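You operate a simulated robot arm through the tools that you are given. There is no shell and no other tool.

You are at the controls of a simulated two-armed robot. One attempt, no reset.

TASK
Copy the small print on the board from 30 cm at 50 mm, lamp on, focus lever at 30.
Fine: a sharp shot by the orange button; the mode dial stays on Manual.

The check looks at the end state, three seconds after you hand in, the way a careful person would. Anything else that was tipped, shoved, dropped, spilled or broken makes it a failure.

THE ROBOT
Two 7-joint arms with fingered hands on one trunk that stands fixed in place. Base frame: the origin is at the foot of the trunk, x ahead of it, y to its left, z up. Units: mm, degrees, N and s.
The left shoulder is at [30, 136, 1080], the right one opposite. With the tool pointing down near the work surface each hand reaches from about 280 to 960 mm from the base axis, measured 20 degrees to its own side. Payload 5 kg a hand.
The TCP of each hand is the grasp point between the finger pads, 42 mm short of the fingertips. In the tool frame z runs along the fingers and y along their closing line. The gripper opens to 208 mm; its body begins 119 mm behind the TCP. The gripper is a hand of 4 fingers: y runs from the thumb to the fingers, the wrist lies at [0, 0, -332] in the tool frame, and closing takes about 1.5 s.
Orientation is that of the tool frame in the base frame, as [roll, pitch, yaw] about the fixed x, y, z axes, in that order (R = Rz(yaw) Ry(pitch) Rx(roll)). With the fingers straight down and closing along the base's y, the tool's x points along the base's -x, its y along +y and its z along -z.

THE INTERFACE
- The arms move only by the tool drive_tool. It takes "left_moves", "right_moves" or both (then of equal length, played together; a hand with none holds still); each is a list of rows, each an object of numbers (a shift or turn left out is 0, a gripper value left out holds the last): "wx", "wy", "wz": the turn, a rotation vector about the tool's x, y, z in units of 120 degrees (1.0 is 120 degrees); "x", "y", "z": the shift along the tool's x, y, z in units of 100 mm (1.0 is 100 mm). In form: [{"wx": .., "wy": .., "wz": .., "x": .., "y": .., "z": ..}, ...]. A call has 1 to 20 rows; each row is the pose to reach, as a shift and turn from the pose commanded when the call began, along the tool's axes at that moment. "left_gripper" and "right_gripper" are, for a hand that has rows, the opening, from 0 (shut) to 1 (fully open), set as the call begins (left out, the last holds). A call with a number of a shift or a turn outside -1 to 1 is refused whole. Each row takes 0.2 s and may step no farther than 50 mm and 8.6 degrees from the row before; otherwise, or with a gripper value out of range, the whole call is refused. Where a pose cannot be reached the arm comes as near as it can. A force on the tool above 40 N (or 10 N above the force at the start of the call, whichever is more), or a blocked arm, ends the call early, and 0.2 s more pass. Each finger travels about 72 mm/s and halts on what it meets, pressing with about 28 N; the grip force reading is that of the motor and also rises with nothing between the fingers. The clock runs only during rows and for 0.2 s after the last one: add rows that repeat a pose to give the fingers time. The reply holds the time, the measured pose of the TCP, the force on the tool along the base axes, the opening and the grip force, in the units named above and with some noise, with the torque about the TCP (base axes, N m) and any sound that the robot's microphone picked up.
- Cameras (640 x 400 px; columns grow to the right, rows downward): "scene" is now at [50.2, -16.3, 1809.5]; the picture's right is [-0.20, -0.98, 0.00], its down [-0.72, 0.15, -0.68] and it looks along [0.67, -0.14, -0.73] (base axes); focal length 362 px, centre (320, 200). "left" rides on the left gripper at [-101, 0, -145] in its tool frame; the picture's right is [0.00, -1.00, 0.00], its down [0.82, 0.00, -0.57] and it looks along [0.57, 0.00, 0.82] (tool axes); focal length 261 px, centre (320, 200). "right" rides on the right gripper at [101, 0, -145] in its tool frame; the picture's right is [0.00, 1.00, 0.00], its down [-0.82, 0.00, -0.57] and it looks along [-0.57, 0.00, 0.82] (tool axes); focal length 261 px, centre (320, 200). There is no depth. A picture from a camera that has moved, and an enlarged one, comes with that camera's place and axes in the base frame and with its lens.
- grab_frame(camera): a new picture of that camera. The clock stands still meanwhile.
- lift_body(by): moves the trunk up (or, below 0, down) by that many mm; the arms and the scene camera ride with it, the base frame stays. It gives what a move gives, with no picture.
- finger_targets(finger1, finger2, finger3, thumb_bend, hand): sets how far each is bent, from 0 (flat) to 1 (curled in); at 0.3 the hand is open as for a grip, at 0.7 the pads meet at the TCP. One left out holds its place. A second passes; each finger stops where it meets its share of the squeeze, and holds until it gets a number again. A gripper value or a shape takes the hand back. It gives what a move gives, with no picture; readings hold the bend of each and the force on the fingers (four entries, about 0 where the hand has none), thumb and palm.
- set_grasp(shape, hand): the hand has 4 fingers and takes this shape, open, in about a second: jaw (thumb against the fingers, like two jaws); tri (thumb and two fingers); tip (a fingertip pinch); poke (one finger out to press); point (the index stretched); flat (the hand flat); cup (the hand cupped); fist (a fist). The gripper value then closes the fingers along that shape, each until it touches; the sizes above hold for jaw. It gives what a move gives, with no picture.
- aim_head(pan, tilt): turns the head with the scene camera to pan (to the left, within 143 degrees either way) and tilt (down, from -29 to 69), counted from straight ahead of the robot. It gives what a move gives.
- enlarge(camera, box): a new picture of the part [left, top, right, bottom] of that camera's present view, enlarged. The clock stands still meanwhile.
- job_done(): hands the job in; it is judged then, once.

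Nothing tells you positions but the pictures and the camera data. Unless the task says otherwise, let go and move clear before handing in.

The tools are called after ">>>" as a command line: name --argument value ..., lists and objects as JSON in quotes. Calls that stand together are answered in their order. drive_tool: Moves the arms, as the interface text tells. Its arguments: {"type":"object","properties":{"left_moves":{"type":"array","items":{"type":"object","properties":{"wx":{"type":"number"},"wy":{"type":"number"},"wz":{"type":"number"},"x":{"type":"number"},"y":{"type":"number"},"z":{"type":"number"}}}},"left_gripper":{"type":"number"},"right_moves":{"type":"array","items":{"type":"object","properties":{"wx":{"type":"number"},"wy":{"type":"number"},"wz":{"type":"number"},"x":{"type":"number"},"y":{"type":"number"},"z":{"type":"number"}}}},"right_gripper":{"type":"number"}},"required":[]} The other tools are called the same way: lift_body (by) moves the trunk up or down; set_grasp (shape, hand) gives the hand a shape; finger_targets (finger1, finger2, finger3, thumb_bend, hand) moves the fingers one by one; aim_head (pan, tilt) turns the head that bears the scene camera; grab_frame (camera) takes a picture; enlarge (camera, box) takes an enlarged picture of a part of a camera's view; job_done () hands the job in.

At the start:

```text
time: 0.0
left_tcp_pos: [749.3, 69.8, 1231.4]
left_tcp_rot: [-179.9, 0.0, -179.9]
left_ft_force: [1.1, 0.0, 0.0]
left_torque: [-0.02, -0.05, -0.02]
left_width: 207.7
left_grasp_force: 0.1
left_shape: jaw
left_bend: [0.3, 0.3, 0.3, 0.3]
left_finger forces: [0.0, 0.0, 0.0, 0.1, 0.0, 0.0]
right_tcp_pos: [718.4, -476.1, 1268.6]
right_tcp_rot: [-180.0, 0.0, -180.0]
right_ft_force: [-0.9, -0.3, -0.7]
right_torque: [-0.01, 0.01, 0.01]
right_width: 207.6
right_grasp_force: 0.0
right_shape: jaw
right_bend: [0.3, 0.3, 0.3, 0.3]
right_finger forces: [0.0, 0.0, 0.0, 0.0, 0.0, 0.0]
trunk travel left (down, up): [-100.0, 390.0]
head pan, tilt (commanded): [-11.8, 46.9]
```

scene: 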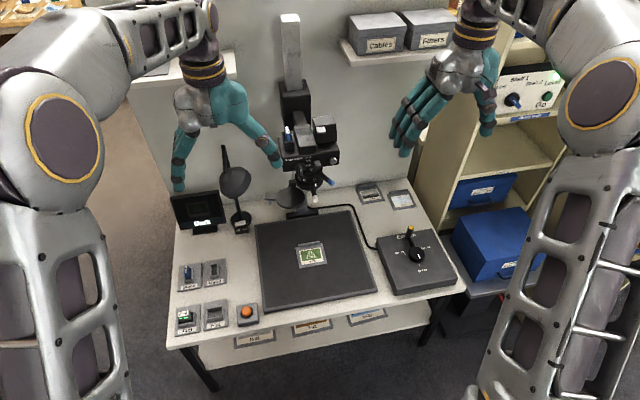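
right: 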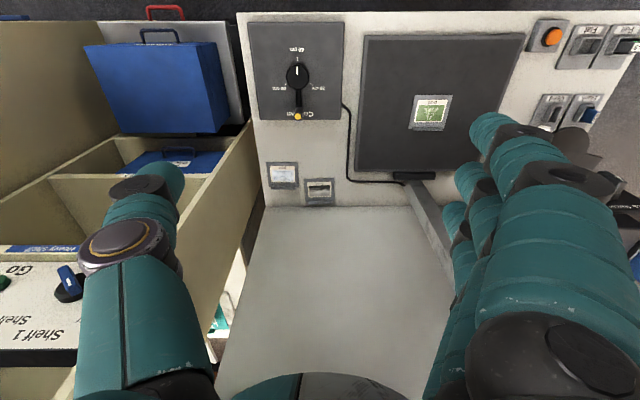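
left: 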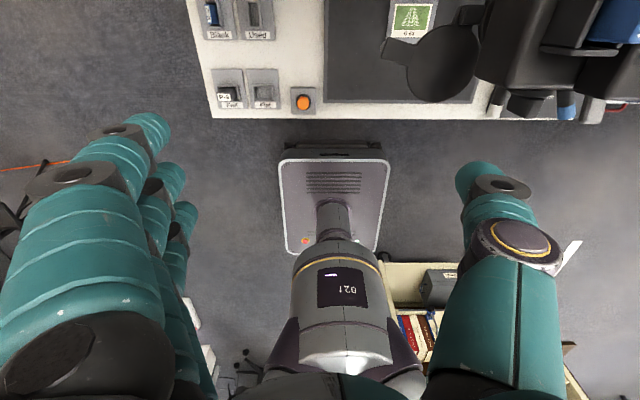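

I see a copy stand: a dark base board with a small print, a column with a camera, some switches on the left, an orange button, and a dial box on the right. I'll look closer before moving anything.

>>> enlarge --camera "scene" --box '[160, 180, 320, 350]'

>>> enlarge --camera "scene" --box '[340, 170, 480, 310]'

>>> enlarge --camera "scene" --box '[250, 0, 370, 220]'

>>> enlarge --camera "scene" --box '[250, 90, 370, 220]'

```text
2.35 times, centred on (240, 265) of scene
camera zoom: at [50.2, -16.3, 1809.5], right [-0.2, -0.98, 0.0], down [-0.72, 0.15, -0.68], along [0.67, -0.14, -0.73], focal length 852 px, centre (508, 47)
```

zoom: 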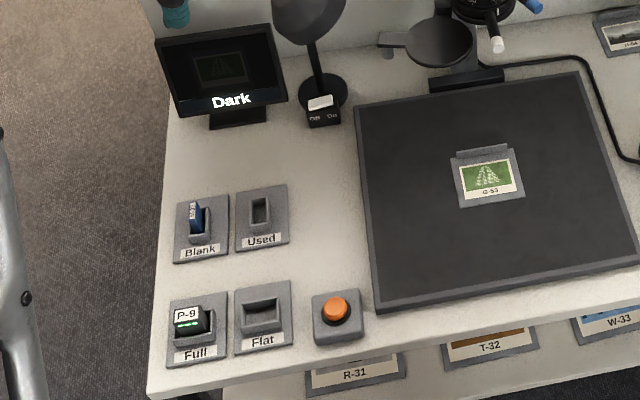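

```text
2.86 times, centred on (410, 240) of scene
camera zoom: at [50.2, -16.3, 1809.5], right [-0.2, -0.98, 0.0], down [-0.72, 0.15, -0.68], along [0.67, -0.14, -0.73], focal length 1034 px, centre (63, 86)
```

zoom: 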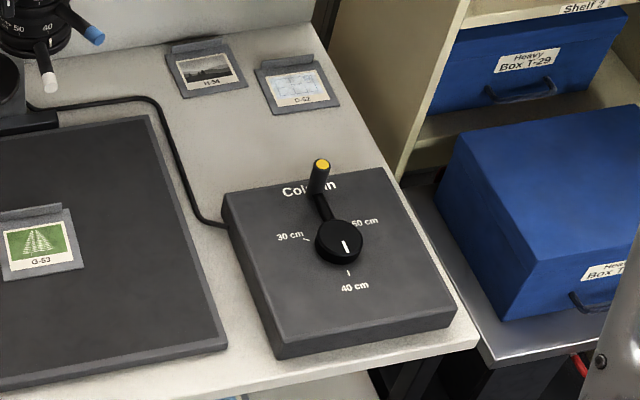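

```text
1.82 times, centred on (310, 110) of scene
camera zoom: at [50.2, -16.3, 1809.5], right [-0.2, -0.98, 0.0], down [-0.72, 0.15, -0.68], along [0.67, -0.14, -0.73], focal length 658 px, centre (338, 364)
```

zoom: 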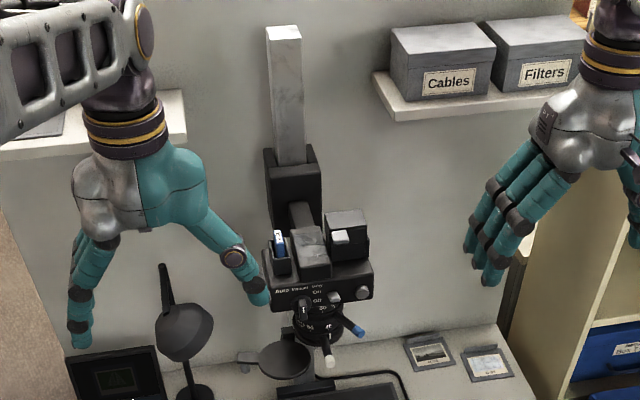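

```text
3.08 times, centred on (310, 155) of scene
camera zoom: at [50.2, -16.3, 1809.5], right [-0.2, -0.98, 0.0], down [-0.72, 0.15, -0.68], along [0.67, -0.14, -0.73], focal length 1114 px, centre (351, 338)
```

zoom: 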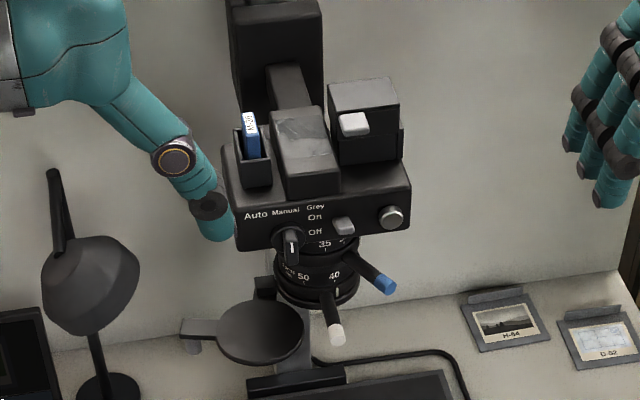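

The camera carries a mode dial, a power switch, two levers on the lens, a card and a battery; the screen reads "Dark". I'll zoom in further on each of these.

>>> enlarge --camera "scene" --box '[275, 110, 345, 160]'

>>> enlarge --camera "scene" --box '[270, 150, 350, 220]'

>>> enlarge --camera "scene" --box '[165, 250, 265, 340]'

>>> enlarge --camera "scene" --box '[165, 140, 265, 240]'

>>> enlarge --camera "scene" --box '[270, 230, 350, 280]'

>>> enlarge --camera "scene" --box '[380, 220, 450, 280]'

```text
8.00 times, centred on (310, 135) of scene
camera zoom: at [50.2, -16.3, 1809.5], right [-0.2, -0.98, 0.0], down [-0.72, 0.15, -0.68], along [0.67, -0.14, -0.73], focal length 2895 px, centre (400, 720)
```

zoom: 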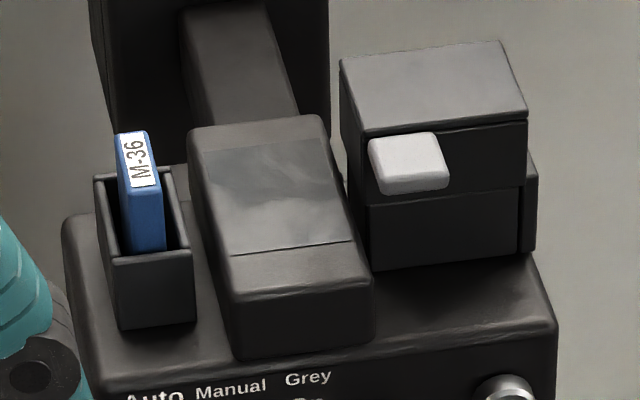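

```text
5.71 times, centred on (310, 185) of scene
camera zoom: at [50.2, -16.3, 1809.5], right [-0.2, -0.98, 0.0], down [-0.72, 0.15, -0.68], along [0.67, -0.14, -0.73], focal length 2068 px, centre (377, 286)
```

zoom: 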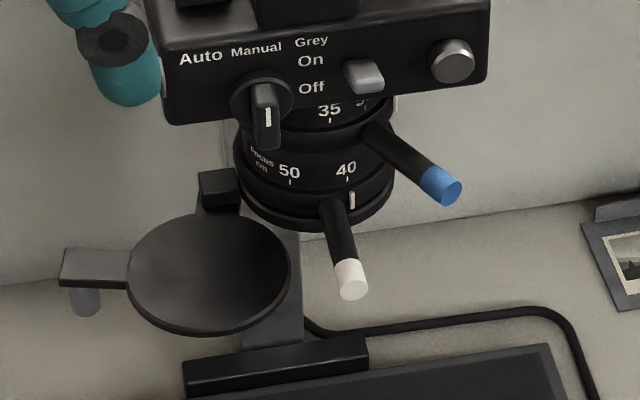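

```text
4.44 times, centred on (215, 295) of scene
camera zoom: at [50.2, -16.3, 1809.5], right [-0.2, -0.98, 0.0], down [-0.72, 0.15, -0.68], along [0.67, -0.14, -0.73], focal length 1608 px, centre (787, -222)
```

zoom: 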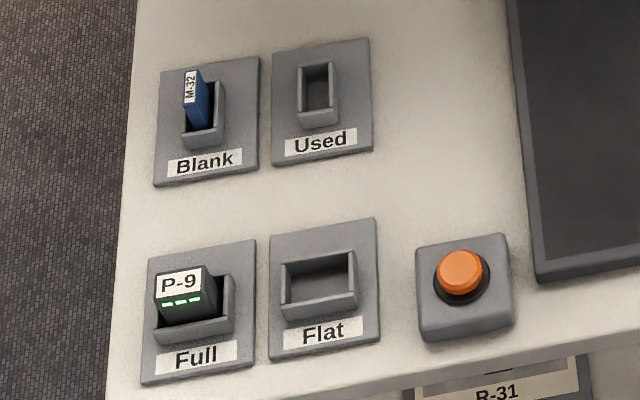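

```text
4.00 times, centred on (215, 190) of scene
camera zoom: at [50.2, -16.3, 1809.5], right [-0.2, -0.98, 0.0], down [-0.72, 0.15, -0.68], along [0.67, -0.14, -0.73], focal length 1448 px, centre (740, 240)
```

zoom: 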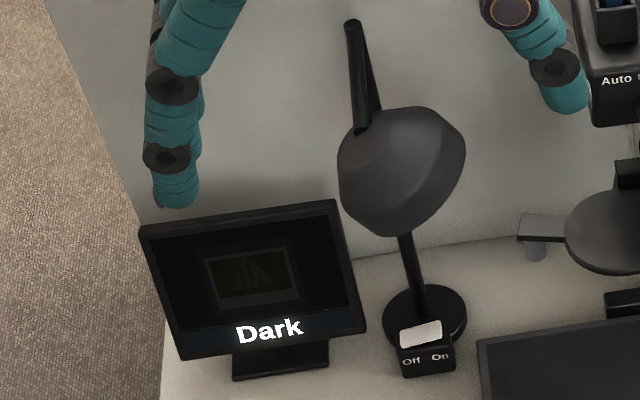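

```text
8.00 times, centred on (310, 255) of scene
camera zoom: at [50.2, -16.3, 1809.5], right [-0.2, -0.98, 0.0], down [-0.72, 0.15, -0.68], along [0.67, -0.14, -0.73], focal length 2895 px, centre (400, -240)
```

zoom: 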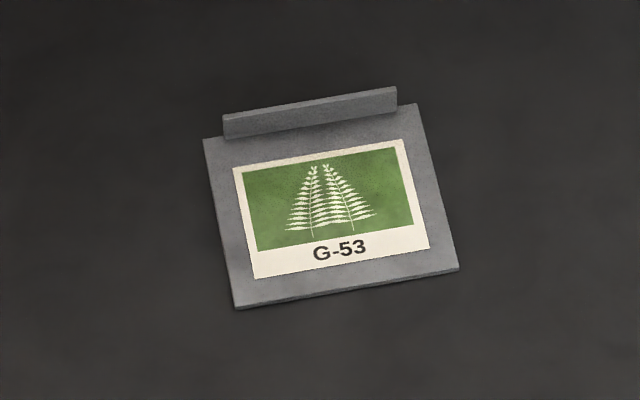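

```text
6.67 times, centred on (415, 250) of scene
camera zoom: at [50.2, -16.3, 1809.5], right [-0.2, -0.98, 0.0], down [-0.72, 0.15, -0.68], along [0.67, -0.14, -0.73], focal length 2413 px, centre (-313, -133)
```

zoom: 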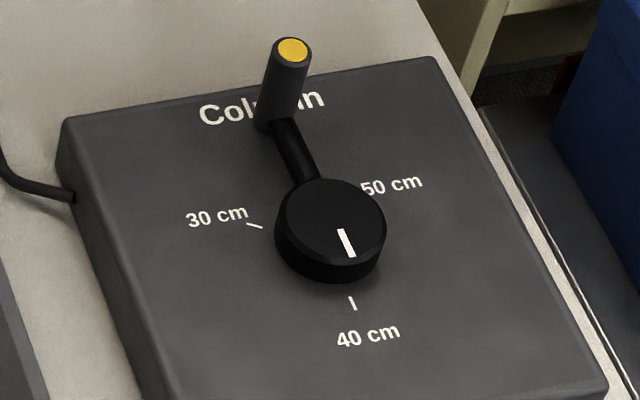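

The print G-53 is on the board, the column knob points at 40 cm, and the lamp has an Off/On rocker. I'll zoom in on the lens rings, the switches and the odd disc with the tab.

>>> enlarge --camera "scene" --box '[290, 148, 350, 188]'

>>> enlarge --camera "scene" --box '[270, 170, 340, 220]'

>>> enlarge --camera "scene" --box '[225, 205, 265, 235]'

>>> enlarge --camera "left" --box '[370, 0, 640, 130]'

>>> enlarge --camera "right" --box '[250, 10, 560, 210]'

```text
10.00 times, centred on (320, 168) of scene
camera zoom: at [50.2, -16.3, 1809.5], right [-0.2, -0.98, 0.0], down [-0.72, 0.15, -0.68], along [0.67, -0.14, -0.73], focal length 3619 px, centre (320, 520)
```

zoom: 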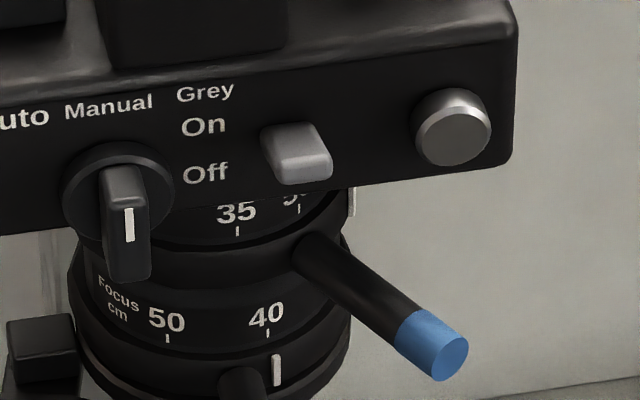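

```text
8.00 times, centred on (305, 195) of scene
camera zoom: at [50.2, -16.3, 1809.5], right [-0.2, -0.98, 0.0], down [-0.72, 0.15, -0.68], along [0.67, -0.14, -0.73], focal length 2895 px, centre (440, 240)
```

zoom: 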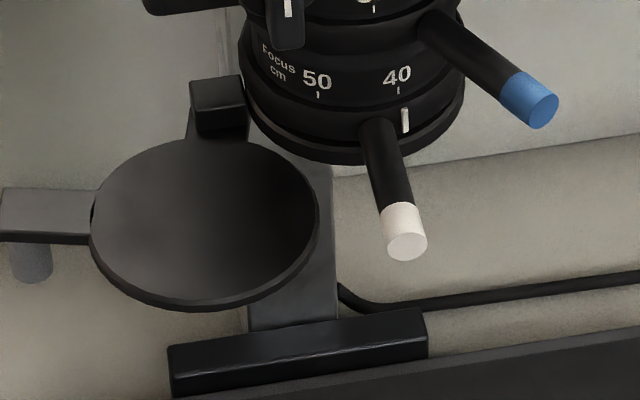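

```text
13.33 times, centred on (245, 220) of scene
camera zoom: at [50.2, -16.3, 1809.5], right [-0.2, -0.98, 0.0], down [-0.72, 0.15, -0.68], along [0.67, -0.14, -0.73], focal length 4825 px, centre (1320, -67)
```

zoom: 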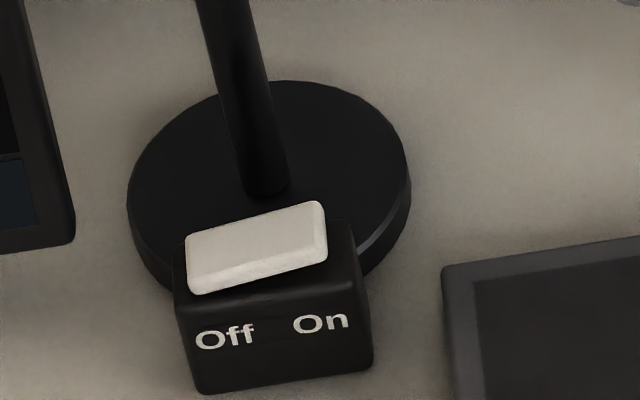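

```text
2.37 times, centred on (505, 65) of left
camera zoom: at [849.5, 69.6, 1376.9], right [0.0, -1.0, 0.0], down [-0.82, 0.0, 0.57], along [-0.57, 0.0, -0.82], focal length 618 px, centre (-118, 520)
```

zoom: 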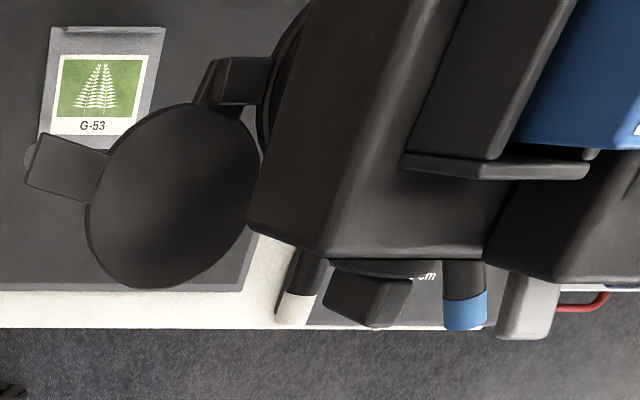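

```text
2.00 times, centred on (405, 110) of right
camera zoom: at [617.1, -475.4, 1414.8], right [0.0, 1.0, 0.0], down [0.82, 0.0, 0.57], along [0.57, 0.0, -0.82], focal length 521 px, centre (150, 380)
```

zoom: 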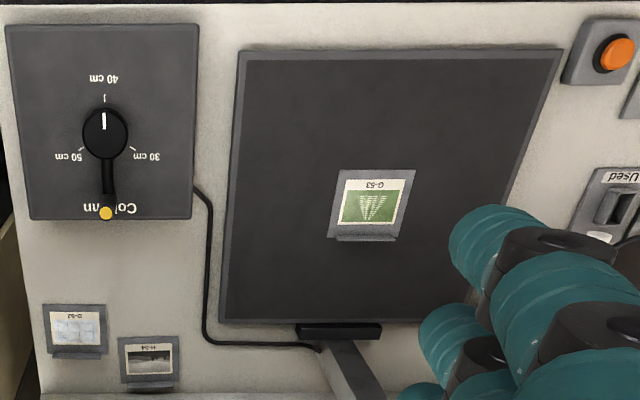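

The hinged lens cap is swung open. The zoom lever is blue-tipped on the upper ring, and the focus lever is white-tipped on the lower ring near 40. I'll pull the left hand back and move the right hand to view the lens from the right.

>>> drive_tool --right_moves '[{"wz": -0.06, "x": 0.04, "y": 0.07, "z": 0.1}, {"wz": -0.12, "x": 0.08, "y": 0.14, "z": 0.2}, {"wz": -0.18, "x": 0.12, "y": 0.21, "z": 0.3}, {"wz": -0.24, "x": 0.16, "y": 0.28, "z": 0.4}, {"wz": -0.3, "x": 0.2, "y": 0.35, "z": 0.5}, {"wz": -0.36, "x": 0.24, "y": 0.42, "z": 0.6}, {"wz": -0.42, "x": 0.27, "y": 0.49, "z": 0.7}, {"wz": -0.483, "x": 0.3, "y": 0.57, "z": 0.8}]' --left_moves '[{"x": 0.12, "y": 0.1}, {"x": 0.25, "y": 0.2}, {"x": 0.37, "y": 0.3}, {"x": 0.5, "y": 0.4}, {"x": 0.62, "y": 0.5}, {"x": 0.75, "y": 0.6}, {"x": 0.87, "y": 0.7}, {"x": 1.0, "y": 0.8}]'

```text
time: 1.8
left_tcp_pos: [649.0, 149.7, 1232.1]
left_tcp_rot: [-179.9, -0.1, 179.9]
left_ft_force: [-1.4, 0.1, 0.5]
left_torque: [-0.04, -0.08, 0.02]
left_width: 207.8
left_grasp_force: 0.0
left_shape: jaw
left_bend: [0.3, 0.3, 0.3, 0.3]
left_finger forces: [0.1, 0.0, 0.1, 0.0, 0.0, 0.0]
right_tcp_pos: [688.3, -419.5, 1190.8]
right_tcp_rot: [-179.9, 0.0, -121.9]
right_ft_force: [0.9, -0.3, 0.2]
right_torque: [-0.05, -0.04, -0.02]
right_width: 207.9
right_grasp_force: 0.1
right_shape: jaw
right_bend: [0.3, 0.3, 0.3, 0.3]
right_finger forces: [0.0, 0.0, 0.1, 0.0, 0.1, 0.1]
trunk travel left (down, up): [-100.0, 390.0]
head pan, tilt (commanded): [-11.8, 46.9]
```

The right hand has turned towards the lens. Next I'll pitch it up and lower it to bring its camera level with the lens.

>>> drive_tool --right_moves '[{"wy": -0.06, "z": 0.2}, {"wy": -0.12, "z": 0.4}, {"wy": -0.18, "z": 0.6}, {"wy": -0.24, "z": 0.8}, {"wy": -0.3, "z": 1.0}]'

>>> grab_frame --camera "right"

>>> grab_frame --camera "scene"

```text
time: 3.0
left_tcp_pos: [651.3, 149.9, 1231.4]
left_tcp_rot: [179.8, 0.1, -179.7]
left_ft_force: [1.5, 5.5, -2.0]
left_torque: [-0.65, 0.25, 0.0]
left_width: 207.8
left_grasp_force: 0.0
left_shape: jaw
left_bend: [0.3, 0.3, 0.3, 0.3]
left_finger forces: [0.0, 0.1, 0.0, 0.0, 0.0, 0.1]
right_tcp_pos: [688.5, -426.4, 1086.6]
right_tcp_rot: [179.9, 35.8, -122.3]
right_ft_force: [-8.8, -20.6, -9.2]
right_torque: [2.91, -1.44, 0.36]
right_width: 207.8
right_grasp_force: 0.1
right_shape: jaw
right_bend: [0.3, 0.3, 0.3, 0.3]
right_finger forces: [0.0, 0.1, 0.0, 0.0, 0.1, 0.0]
trunk travel left (down, up): [-100.0, 390.0]
head pan, tilt (commanded): [-11.8, 46.9]
```

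```text
taken
camera right: at [598.3, -565.3, 1144.9], right [-0.84, 0.54, 0.0], down [0.18, 0.28, 0.94], along [0.51, 0.8, -0.33], focal length 261 px, centre (320, 200)
```

right: 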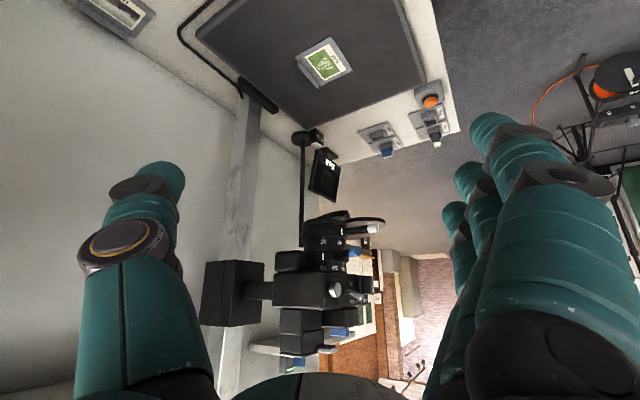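

```text
taken
camera scene: at [51.0, -17.6, 1809.1], right [-0.2, -0.98, 0.0], down [-0.72, 0.15, -0.68], along [0.67, -0.14, -0.73], focal length 362 px, centre (320, 200)
```

scene: 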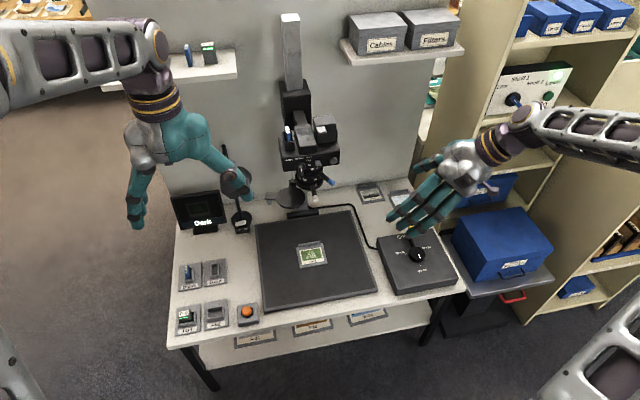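

The lens, its levers and the cap are now in view from the right. The reported force on the right tool was high, so I'll check it at rest and enlarge the picture.

>>> drive_tool --right_moves '[{"z": 0.0}, {"z": 0.0}]'

>>> enlarge --camera "right" --box '[270, 200, 400, 290]'

>>> enlarge --camera "right" --box '[200, 230, 400, 370]'

>>> enlarge --camera "scene" --box '[380, 60, 640, 240]'

```text
time: 3.6
left_tcp_pos: [648.1, 144.7, 1232.5]
left_tcp_rot: [-180.0, 0.1, 179.9]
left_ft_force: [-0.6, -0.9, 0.1]
left_torque: [0.19, -0.1, 0.01]
left_width: 207.8
left_grasp_force: 0.1
left_shape: jaw
left_bend: [0.3, 0.3, 0.3, 0.3]
left_finger forces: [0.0, 0.0, 0.0, 0.0, 0.0, 0.0]
right_tcp_pos: [686.6, -422.1, 1089.8]
right_tcp_rot: [-180.0, 36.1, -122.2]
right_ft_force: [-0.7, -0.9, 0.8]
right_torque: [0.12, -0.07, 0.0]
right_width: 207.9
right_grasp_force: 0.1
right_shape: jaw
right_bend: [0.3, 0.3, 0.3, 0.3]
right_finger forces: [0.1, 0.0, 0.0, 0.0, 0.1, 0.0]
trunk travel left (down, up): [-100.0, 390.0]
head pan, tilt (commanded): [-11.8, 46.9]
```

```text
4.44 times, centred on (335, 245) of right
camera zoom: at [597.9, -562.6, 1147.5], right [-0.84, 0.54, 0.0], down [0.18, 0.27, 0.95], along [0.5, 0.8, -0.33], focal length 1158 px, centre (253, 0)
```

zoom: 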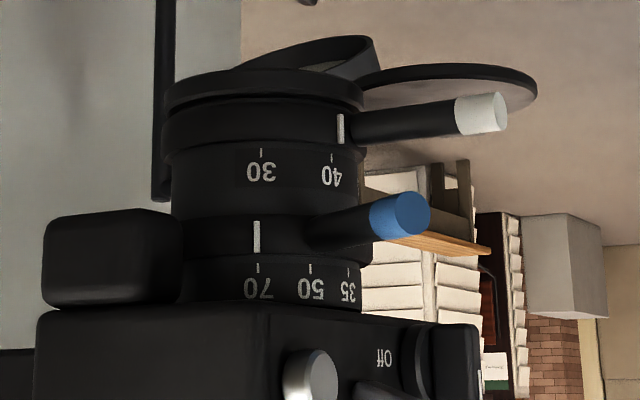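

```text
2.86 times, centred on (300, 300) of right
camera zoom: at [597.9, -562.6, 1147.5], right [-0.84, 0.54, 0.0], down [0.18, 0.27, 0.95], along [0.5, 0.8, -0.33], focal length 745 px, centre (377, -86)
```

zoom: 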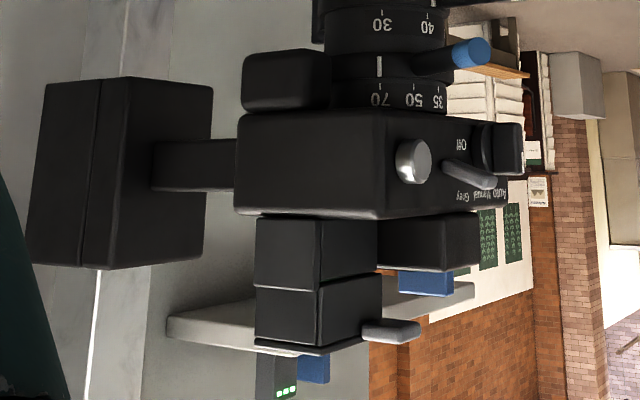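

```text
2.22 times, centred on (510, 150) of scene
camera zoom: at [48.6, -18.8, 1809.5], right [-0.21, -0.98, 0.0], down [-0.71, 0.15, -0.68], along [0.67, -0.14, -0.73], focal length 804 px, centre (-102, 311)
```

zoom: 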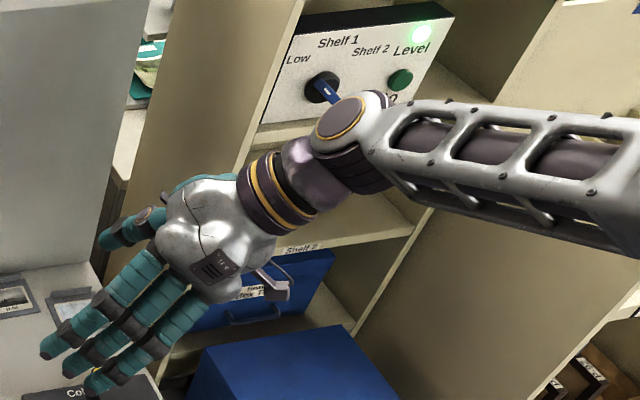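

The index marks are clear: zoom sits at 70 and needs 50, focus is near 40 and needs 30, and the power switch looks on. I'll do the column lever first, so I'm bringing the right hand back to vertical and over towards the crank handle at about [832, -534, 723].

>>> drive_tool --right_moves '[{"wy": 0.06}, {"wy": 0.12}, {"wy": 0.18}, {"wy": 0.24}, {"wy": 0.3}, {"wy": 0.3}]'

>>> drive_tool --right_moves '[{"wz": 0.06, "x": 0.01, "y": -0.08, "z": 0.08}, {"wz": 0.12, "x": 0.02, "y": -0.15, "z": 0.16}, {"wz": 0.18, "x": 0.03, "y": -0.23, "z": 0.24}, {"wz": 0.24, "x": 0.04, "y": -0.3, "z": 0.32}, {"wz": 0.3, "x": 0.06, "y": -0.38, "z": 0.4}, {"wz": 0.36, "x": 0.07, "y": -0.45, "z": 0.48}, {"wz": 0.42, "x": 0.08, "y": -0.53, "z": 0.56}, {"wz": 0.48, "x": 0.09, "y": -0.6, "z": 0.64}, {"wz": 0.54, "x": 0.1, "y": -0.68, "z": 0.72}, {"wz": 0.6, "x": 0.11, "y": -0.76, "z": 0.8}, {"wz": 0.66, "x": 0.12, "y": -0.83, "z": 0.9}, {"wz": 0.73, "x": 0.14, "y": -0.91, "z": 0.99}, {"wz": 0.73, "x": 0.14, "y": -0.91, "z": 0.99}]'

>>> grab_frame --camera "right"

>>> grab_frame --camera "scene"

```text
time: 5.0
left_tcp_pos: [647.2, 148.3, 1233.1]
left_tcp_rot: [180.0, 0.1, 180.0]
left_ft_force: [0.2, 0.5, 0.4]
left_torque: [0.09, -0.02, -0.01]
left_width: 208.0
left_grasp_force: 0.1
left_shape: jaw
left_bend: [0.3, 0.3, 0.3, 0.3]
left_finger forces: [0.0, 0.0, 0.0, 0.0, 0.0, 0.0]
right_tcp_pos: [687.4, -420.2, 1089.3]
right_tcp_rot: [-180.0, -0.1, -122.1]
right_ft_force: [0.0, -1.0, -0.5]
right_torque: [0.09, -0.02, 0.03]
right_width: 208.1
right_grasp_force: 0.1
right_shape: jaw
right_bend: [0.3, 0.3, 0.3, 0.3]
right_finger forces: [0.0, 0.0, 0.0, 0.1, 0.0, 0.1]
trunk travel left (down, up): [-100.0, 390.0]
head pan, tilt (commanded): [-11.8, 46.9]
```

```text
time: 7.8
left_tcp_pos: [648.6, 149.8, 1232.5]
left_tcp_rot: [179.9, 0.1, -180.0]
left_ft_force: [-0.1, 0.3, -0.5]
left_torque: [-0.01, -0.05, -0.01]
left_width: 208.0
left_grasp_force: 0.0
left_shape: jaw
left_bend: [0.3, 0.3, 0.3, 0.3]
left_finger forces: [0.1, 0.0, 0.0, 0.0, 0.0, 0.0]
right_tcp_pos: [757.1, -479.0, 991.2]
right_tcp_rot: [-180.0, 0.0, 150.3]
right_ft_force: [0.1, 0.6, 0.7]
right_torque: [0.02, -0.02, 0.01]
right_width: 208.1
right_grasp_force: 0.0
right_shape: jaw
right_bend: [0.3, 0.3, 0.3, 0.3]
right_finger forces: [0.0, 0.0, 0.0, 0.1, 0.1, 0.0]
trunk travel left (down, up): [-100.0, 390.0]
head pan, tilt (commanded): [-11.8, 46.9]
```

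```text
taken
camera right: at [669.7, -428.2, 1136.4], right [0.5, 0.87, 0.0], down [0.71, -0.41, 0.57], along [0.5, -0.29, -0.82], focal length 261 px, centre (320, 200)
```

right: 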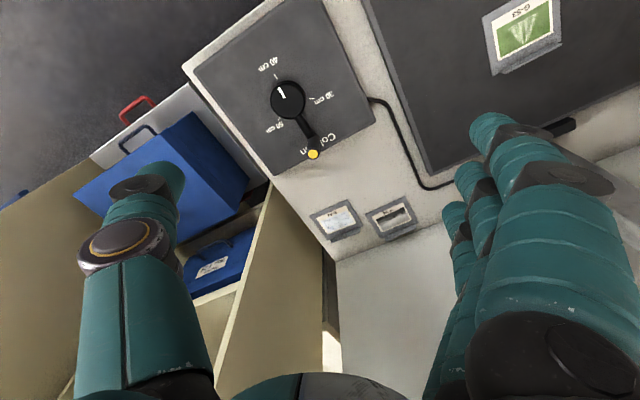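

```text
taken
camera scene: at [49.6, -16.1, 1809.5], right [-0.2, -0.98, 0.0], down [-0.71, 0.15, -0.68], along [0.67, -0.14, -0.73], focal length 362 px, centre (320, 200)
```

scene: 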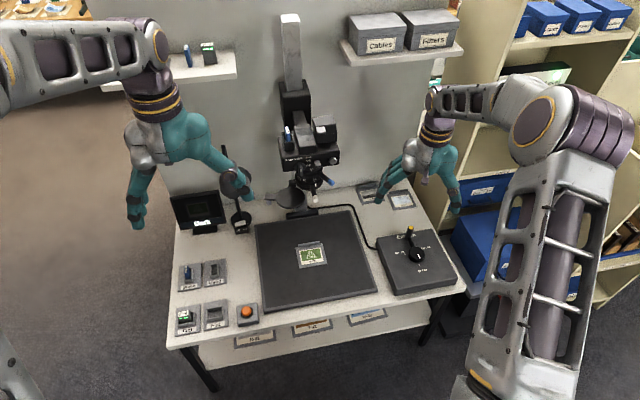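

The handle tip comes out at [831, -534, 723] from both cameras. Now I'll move over it, with the hand tilted 15° outward to save reach.

>>> drive_tool --right_moves '[{"wy": -0.025, "x": -0.18, "y": -0.02, "z": 0.18}, {"wy": -0.05, "x": -0.36, "y": -0.04, "z": 0.36}, {"wy": -0.075, "x": -0.55, "y": -0.07, "z": 0.54}, {"wy": -0.1, "x": -0.73, "y": -0.09, "z": 0.72}, {"wy": -0.125, "x": -0.92, "y": -0.11, "z": 0.9}, {"wy": -0.125, "x": -0.92, "y": -0.11, "z": 0.9}]'

>>> grab_frame --camera "right"

>>> grab_frame --camera "scene"

```text
time: 9.2
left_tcp_pos: [647.9, 149.3, 1232.1]
left_tcp_rot: [-180.0, 0.1, -180.0]
left_ft_force: [-0.5, 0.4, -0.1]
left_torque: [-0.07, -0.04, 0.03]
left_width: 207.9
left_grasp_force: 0.0
left_shape: jaw
left_bend: [0.3, 0.3, 0.3, 0.3]
left_finger forces: [0.0, 0.0, 0.0, 0.0, 0.0, 0.1]
right_tcp_pos: [831.7, -534.3, 900.7]
right_tcp_rot: [-180.0, 15.1, 150.4]
right_ft_force: [0.3, -0.2, -0.2]
right_torque: [-0.03, -0.03, 0.0]
right_width: 207.7
right_grasp_force: 0.1
right_shape: jaw
right_bend: [0.3, 0.3, 0.3, 0.3]
right_finger forces: [0.0, 0.0, 0.1, 0.0, 0.1, 0.0]
trunk travel left (down, up): [-100.0, 390.0]
head pan, tilt (commanded): [-11.8, 46.9]
```

```text
taken
camera right: at [714.3, -467.2, 1015.1], right [0.5, 0.87, 0.0], down [0.56, -0.32, 0.77], along [0.66, -0.38, -0.64], focal length 261 px, centre (320, 200)
```

right: 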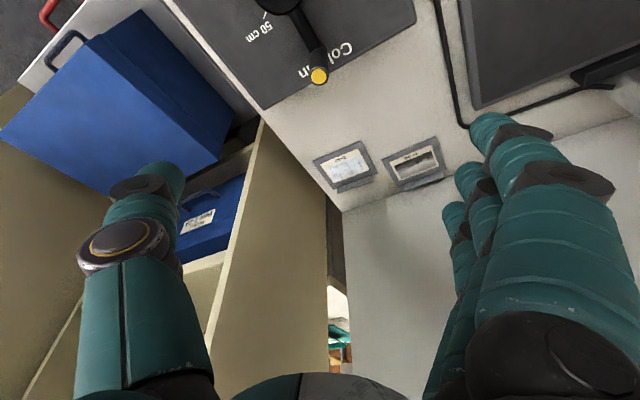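

```text
taken
camera scene: at [49.4, -15.8, 1809.6], right [-0.2, -0.98, 0.0], down [-0.71, 0.15, -0.68], along [0.67, -0.14, -0.73], focal length 362 px, centre (320, 200)
```

scene: 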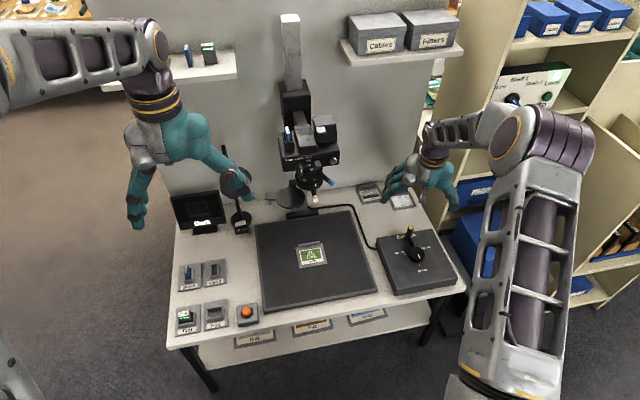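

The hand is squarely above the handle with room around it. I'll go straight down in two stages, with the fingers open around the handle.

>>> drive_tool --right_moves '[{"x": 0.062, "z": 0.23}, {"x": 0.123, "z": 0.459}, {"x": 0.185, "z": 0.689}, {"x": 0.246, "z": 0.918}, {"x": 0.246, "z": 0.918}]'

>>> grab_frame --camera "right"

>>> enlarge --camera "scene" --box '[360, 120, 500, 300]'

```text
time: 10.4
left_tcp_pos: [648.2, 149.7, 1232.3]
left_tcp_rot: [180.0, 0.0, 179.9]
left_ft_force: [-0.3, -0.2, -0.4]
left_torque: [-0.03, 0.0, 0.01]
left_width: 208.2
left_grasp_force: 0.0
left_shape: jaw
left_bend: [0.3, 0.3, 0.3, 0.3]
left_finger forces: [0.0, 0.1, 0.1, 0.1, 0.0, 0.1]
right_tcp_pos: [831.7, -535.0, 804.9]
right_tcp_rot: [180.0, 15.1, 150.4]
right_ft_force: [0.5, 0.0, 0.9]
right_torque: [0.0, -0.01, 0.02]
right_width: 208.1
right_grasp_force: 0.1
right_shape: jaw
right_bend: [0.3, 0.3, 0.3, 0.3]
right_finger forces: [0.1, 0.0, 0.0, 0.0, 0.0, 0.1]
trunk travel left (down, up): [-100.0, 390.0]
head pan, tilt (commanded): [-11.8, 46.9]
```

```text
taken
camera right: at [714.6, -467.8, 919.6], right [0.5, 0.87, 0.0], down [0.56, -0.32, 0.76], along [0.66, -0.38, -0.64], focal length 261 px, centre (320, 200)
```

right: 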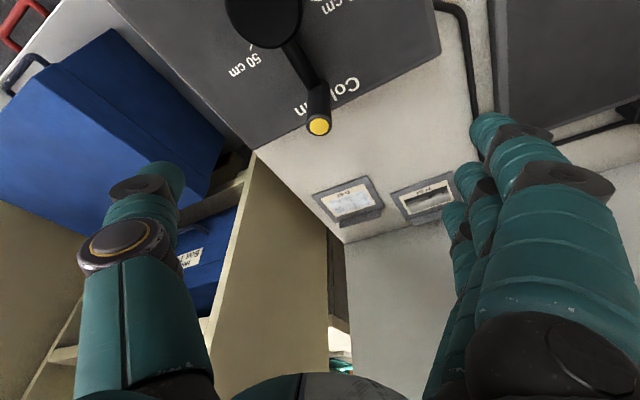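

```text
2.22 times, centred on (430, 210) of scene
camera zoom: at [49.6, -16.0, 1809.5], right [-0.2, -0.98, 0.0], down [-0.71, 0.15, -0.68], along [0.67, -0.14, -0.73], focal length 804 px, centre (76, 178)
```

zoom: 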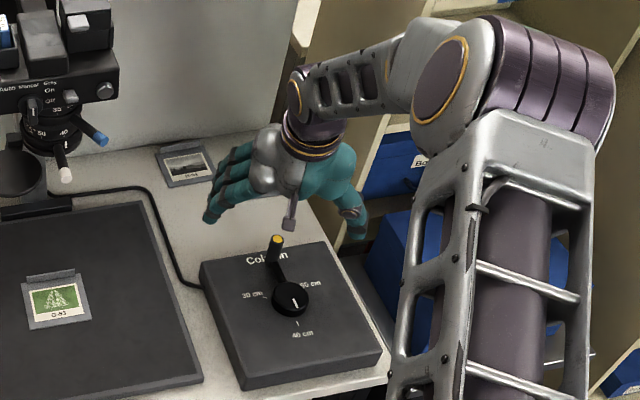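

Everything is still clear. I'll go down the last 92 mm so the grasp point sits around the handle's upper part.

>>> drive_tool --right_moves '[{"x": 0.06, "z": 0.222}, {"x": 0.119, "z": 0.444}, {"x": 0.179, "z": 0.667}, {"x": 0.238, "z": 0.889}, {"x": 0.238, "z": 0.889}]'

>>> grab_frame --camera "right"

>>> enlarge --camera "scene" --box '[360, 140, 480, 300]'

```text
time: 11.6
left_tcp_pos: [648.3, 149.0, 1232.2]
left_tcp_rot: [-180.0, 0.0, 180.0]
left_ft_force: [-0.3, 0.5, 0.1]
left_torque: [-0.02, -0.02, -0.03]
left_width: 207.7
left_grasp_force: 0.0
left_shape: jaw
left_bend: [0.3, 0.3, 0.3, 0.3]
left_finger forces: [0.0, 0.0, 0.0, 0.1, 0.1, 0.0]
right_tcp_pos: [832.2, -535.7, 713.6]
right_tcp_rot: [-180.0, 14.9, 150.4]
right_ft_force: [0.5, -1.3, 0.0]
right_torque: [-0.01, -0.01, 0.01]
right_width: 208.1
right_grasp_force: 0.1
right_shape: jaw
right_bend: [0.3, 0.3, 0.3, 0.3]
right_finger forces: [0.0, 0.1, 0.1, 0.0, 0.0, 0.0]
trunk travel left (down, up): [-100.0, 390.0]
head pan, tilt (commanded): [-11.8, 46.9]
```

```text
taken
camera right: at [714.6, -467.6, 827.4], right [0.5, 0.87, 0.0], down [0.56, -0.32, 0.76], along [0.66, -0.38, -0.64], focal length 261 px, centre (320, 200)
```

right: 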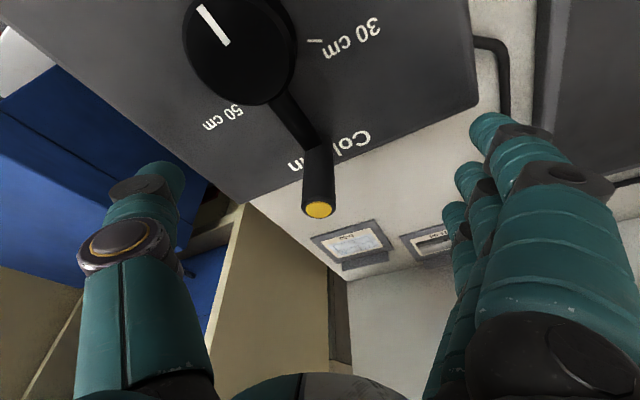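

```text
2.50 times, centred on (420, 220) of scene
camera zoom: at [49.6, -16.0, 1809.5], right [-0.2, -0.98, 0.0], down [-0.71, 0.15, -0.68], along [0.67, -0.14, -0.73], focal length 905 px, centre (70, 150)
```

zoom: 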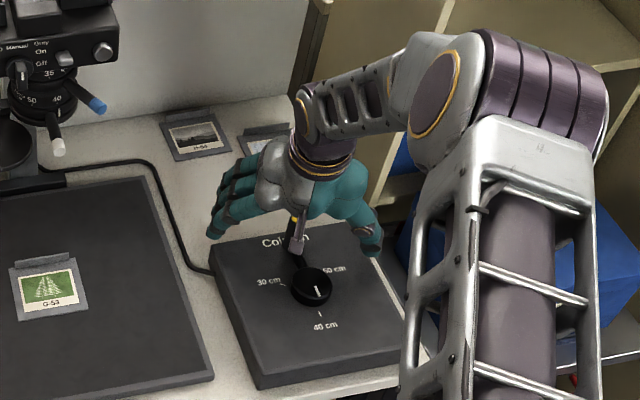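

The handle stands midway between thumb and fingers. Now I'll close the right hand on it.

>>> drive_tool --right_moves '[{"z": 0}, {"z": 0}, {"z": 0}, {"z": 0}, {"z": 0}, {"z": 0}, {"z": 0}, {"z": 0}]' --right_gripper 0.0

>>> grab_frame --camera "right"

>>> enlarge --camera "scene" --box '[360, 140, 480, 300]'

```text
time: 13.4
left_tcp_pos: [649.4, 148.5, 1231.7]
left_tcp_rot: [180.0, 0.0, -179.9]
left_ft_force: [1.3, -0.3, 0.7]
left_torque: [0.04, 0.01, 0.02]
left_width: 207.8
left_grasp_force: 0.1
left_shape: jaw
left_bend: [0.3, 0.3, 0.3, 0.3]
left_finger forces: [0.0, 0.0, 0.1, 0.0, 0.1, 0.0]
right_tcp_pos: [831.7, -535.5, 712.5]
right_tcp_rot: [179.9, 15.0, 150.4]
right_ft_force: [-0.6, -1.6, 0.0]
right_torque: [0.19, -0.02, -0.15]
right_width: 4.9
right_grasp_force: 22.9
right_shape: jaw
right_bend: [0.7, 0.71, 0.7, 0.7]
right_finger forces: [7.6, 7.6, 0.1, 0.0, 17.3, 0.0]
trunk travel left (down, up): [-100.0, 390.0]
head pan, tilt (commanded): [-11.8, 46.9]
```

```text
taken
camera right: at [714.5, -468.5, 826.9], right [0.5, 0.87, 0.0], down [0.56, -0.32, 0.76], along [0.66, -0.38, -0.65], focal length 261 px, centre (320, 200)
```

right: 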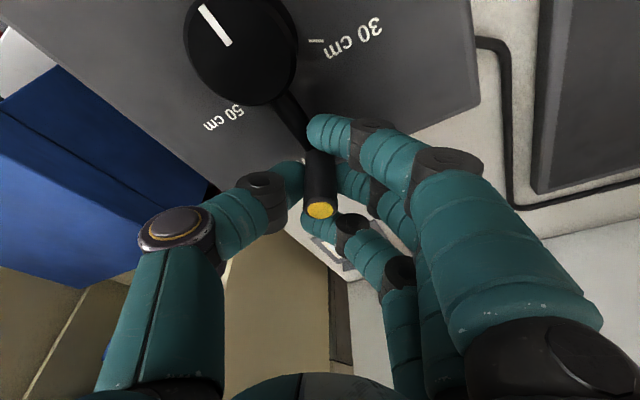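

```text
2.50 times, centred on (420, 220) of scene
camera zoom: at [50.3, -16.6, 1809.4], right [-0.2, -0.98, 0.0], down [-0.72, 0.15, -0.68], along [0.67, -0.14, -0.73], focal length 905 px, centre (70, 150)
```

zoom: 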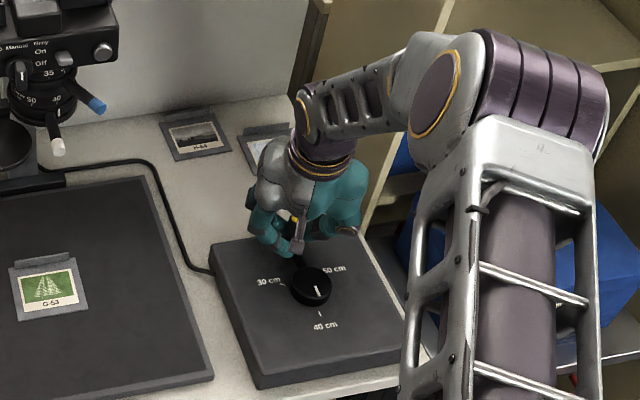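

The handle is gripped between thumb and fingers. Now I'll swing it clockwise about the knob centre [742, -533], first 60° of the 120° to the 30 cm mark, turning the hand half as much.

>>> drive_tool --right_moves '[{"wx": 0.0054, "wz": 0.0201, "x": -0.0345, "y": -0.0697, "z": 0.0092}, {"wx": 0.0108, "wz": 0.0402, "x": -0.0629, "y": -0.1422, "z": 0.0169}, {"wx": 0.0162, "wz": 0.0604, "x": -0.0851, "y": -0.217, "z": 0.0228}, {"wx": 0.0216, "wz": 0.0805, "x": -0.101, "y": -0.2935, "z": 0.027}, {"wx": 0.027, "wz": 0.1006, "x": -0.1103, "y": -0.3711, "z": 0.0296}, {"wx": 0.0324, "wz": 0.1207, "x": -0.113, "y": -0.4494, "z": 0.0303}, {"wx": 0.0377, "wz": 0.1409, "x": -0.1093, "y": -0.5275, "z": 0.0293}, {"wx": 0.0431, "wz": 0.161, "x": -0.0988, "y": -0.6051, "z": 0.0265}, {"wx": 0.0485, "wz": 0.1811, "x": -0.082, "y": -0.6812, "z": 0.022}, {"wx": 0.0539, "wz": 0.2012, "x": -0.0587, "y": -0.7556, "z": 0.0157}, {"wx": 0.0593, "wz": 0.2214, "x": -0.0293, "y": -0.8278, "z": 0.0078}, {"wx": 0.0647, "wz": 0.2415, "x": 0.0061, "y": -0.8969, "z": -0.0016}]'

>>> grab_frame --camera "right"

>>> grab_frame --camera "scene"

```text
time: 16.0
left_tcp_pos: [649.7, 150.4, 1231.7]
left_tcp_rot: [-180.0, 0.0, 180.0]
left_ft_force: [-0.6, -0.3, -0.9]
left_torque: [0.0, -0.04, 0.0]
left_width: 208.1
left_grasp_force: 0.0
left_shape: jaw
left_bend: [0.3, 0.3, 0.3, 0.3]
left_finger forces: [0.0, 0.0, 0.0, 0.0, 0.1, 0.0]
right_tcp_pos: [788.6, -612.9, 715.1]
right_tcp_rot: [179.8, 15.2, 120.3]
right_ft_force: [11.8, 6.5, 12.4]
right_torque: [1.13, -0.57, -0.95]
right_width: 3.8
right_grasp_force: 28.1
right_shape: jaw
right_bend: [0.7, 0.66, 0.7, 0.71]
right_finger forces: [33.9, 14.6, 0.0, 0.0, 17.0, 0.0]
trunk travel left (down, up): [-100.0, 390.0]
head pan, tilt (commanded): [-11.8, 46.9]
```

```text
taken
camera right: at [720.5, -495.4, 829.2], right [0.87, 0.5, 0.0], down [0.32, -0.56, 0.77], along [0.39, -0.66, -0.64], focal length 261 px, centre (320, 200)
```

right: 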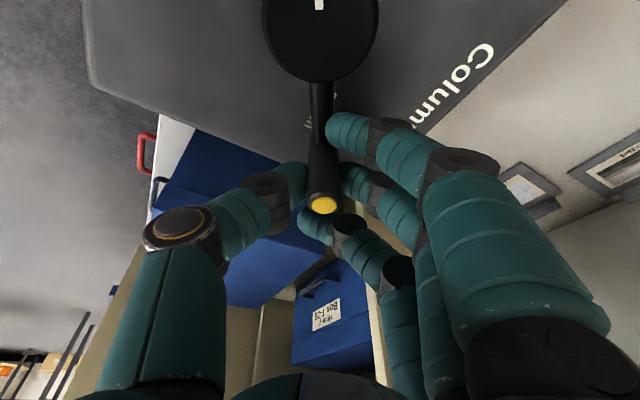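

```text
taken
camera scene: at [49.9, -15.3, 1809.6], right [-0.2, -0.98, 0.0], down [-0.71, 0.15, -0.68], along [0.67, -0.14, -0.73], focal length 362 px, centre (320, 200)
```

scene: 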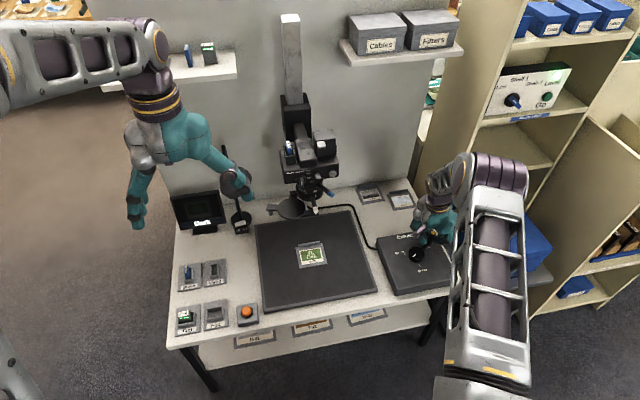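

The crank is turning and the camera carriage is coming down. I'll continue the arc towards the 30 cm mark, stopping a little short to check.

>>> drive_tool --right_moves '[{"wx": 0.0054, "wz": 0.0201, "x": 0.0038, "y": -0.0782, "z": -0.001}, {"wx": 0.0108, "wz": 0.0402, "x": 0.0142, "y": -0.1557, "z": -0.0038}, {"wx": 0.0162, "wz": 0.0604, "x": 0.0311, "y": -0.2319, "z": -0.0083}, {"wx": 0.0216, "wz": 0.0805, "x": 0.0543, "y": -0.3064, "z": -0.0145}, {"wx": 0.027, "wz": 0.1006, "x": 0.0837, "y": -0.3785, "z": -0.0224}, {"wx": 0.0324, "wz": 0.1207, "x": 0.1191, "y": -0.4476, "z": -0.0319}, {"wx": 0.0377, "wz": 0.1409, "x": 0.1602, "y": -0.5134, "z": -0.0429}, {"wx": 0.0431, "wz": 0.161, "x": 0.2066, "y": -0.5751, "z": -0.0554}, {"wx": 0.0485, "wz": 0.1811, "x": 0.2581, "y": -0.6324, "z": -0.0692}, {"wx": 0.0539, "wz": 0.2012, "x": 0.3141, "y": -0.6849, "z": -0.0842}, {"wx": 0.0593, "wz": 0.2214, "x": 0.3744, "y": -0.7321, "z": -0.1003}, {"wx": 0.0593, "wz": 0.2214, "x": 0.3744, "y": -0.7321, "z": -0.1003}]'

>>> grab_frame --camera "right"

>>> grab_frame --camera "scene"

>>> enlarge --camera "scene" --box '[370, 200, 460, 300]'

```text
time: 17.9
left_tcp_pos: [649.4, 149.4, 1232.2]
left_tcp_rot: [180.0, -0.1, -180.0]
left_ft_force: [0.5, 0.1, 0.0]
left_torque: [0.04, 0.03, 0.0]
left_width: 208.0
left_grasp_force: 0.1
left_shape: jaw
left_bend: [0.3, 0.3, 0.3, 0.3]
left_finger forces: [0.0, 0.1, 0.0, 0.1, 0.0, 0.0]
right_tcp_pos: [726.4, -626.7, 718.9]
right_tcp_rot: [179.6, 15.5, 99.1]
right_ft_force: [3.5, -6.3, 10.3]
right_torque: [0.43, -0.74, -0.61]
right_width: 4.2
right_grasp_force: 27.9
right_shape: jaw
right_bend: [0.68, 0.71, 0.7, 0.7]
right_finger forces: [25.2, 5.1, 0.0, 0.0, 23.0, 0.0]
trunk travel left (down, up): [-100.0, 390.0]
head pan, tilt (commanded): [-11.8, 46.9]
stopped in row 9 (right hand): the force on the tool passed its limit at 40 N (the readings are from after the stop); the commanded pose is now the measured one
```

```text
taken
camera right: at [704.7, -492.4, 830.7], right [0.99, 0.15, 0.01], down [0.09, -0.63, 0.77], along [0.12, -0.76, -0.64], focal length 261 px, centre (320, 200)
```

right: 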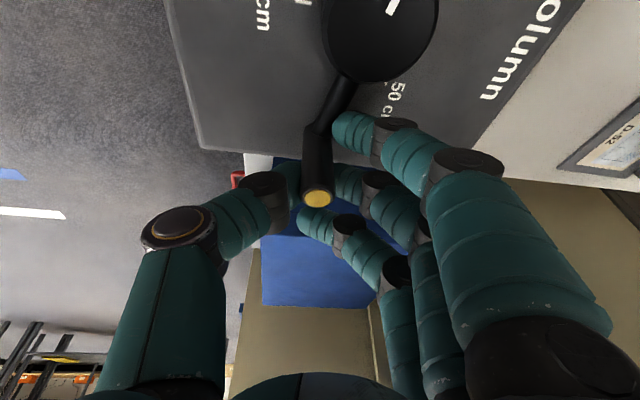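

```text
taken
camera scene: at [49.6, -15.9, 1809.2], right [-0.2, -0.98, 0.0], down [-0.71, 0.15, -0.68], along [0.67, -0.14, -0.73], focal length 362 px, centre (320, 200)
```

scene: 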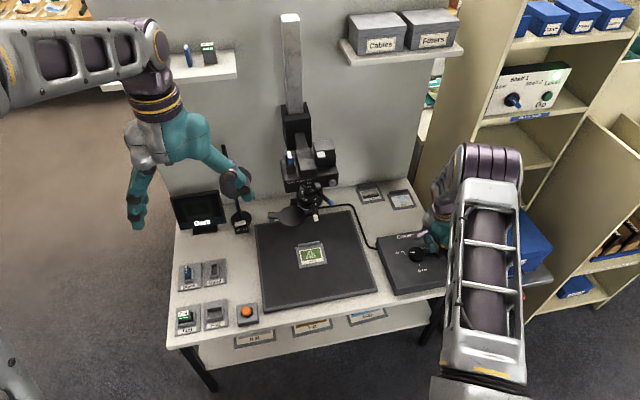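

```text
4.00 times, centred on (415, 250) of scene
camera zoom: at [49.6, -15.9, 1809.2], right [-0.2, -0.98, 0.0], down [-0.71, 0.15, -0.68], along [0.67, -0.14, -0.73], focal length 1448 px, centre (-60, 0)
```

zoom: 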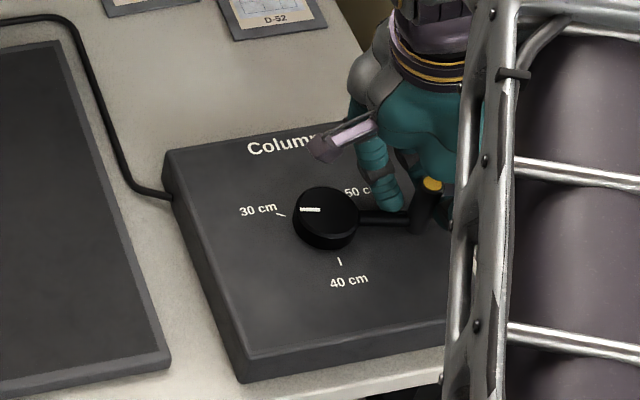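

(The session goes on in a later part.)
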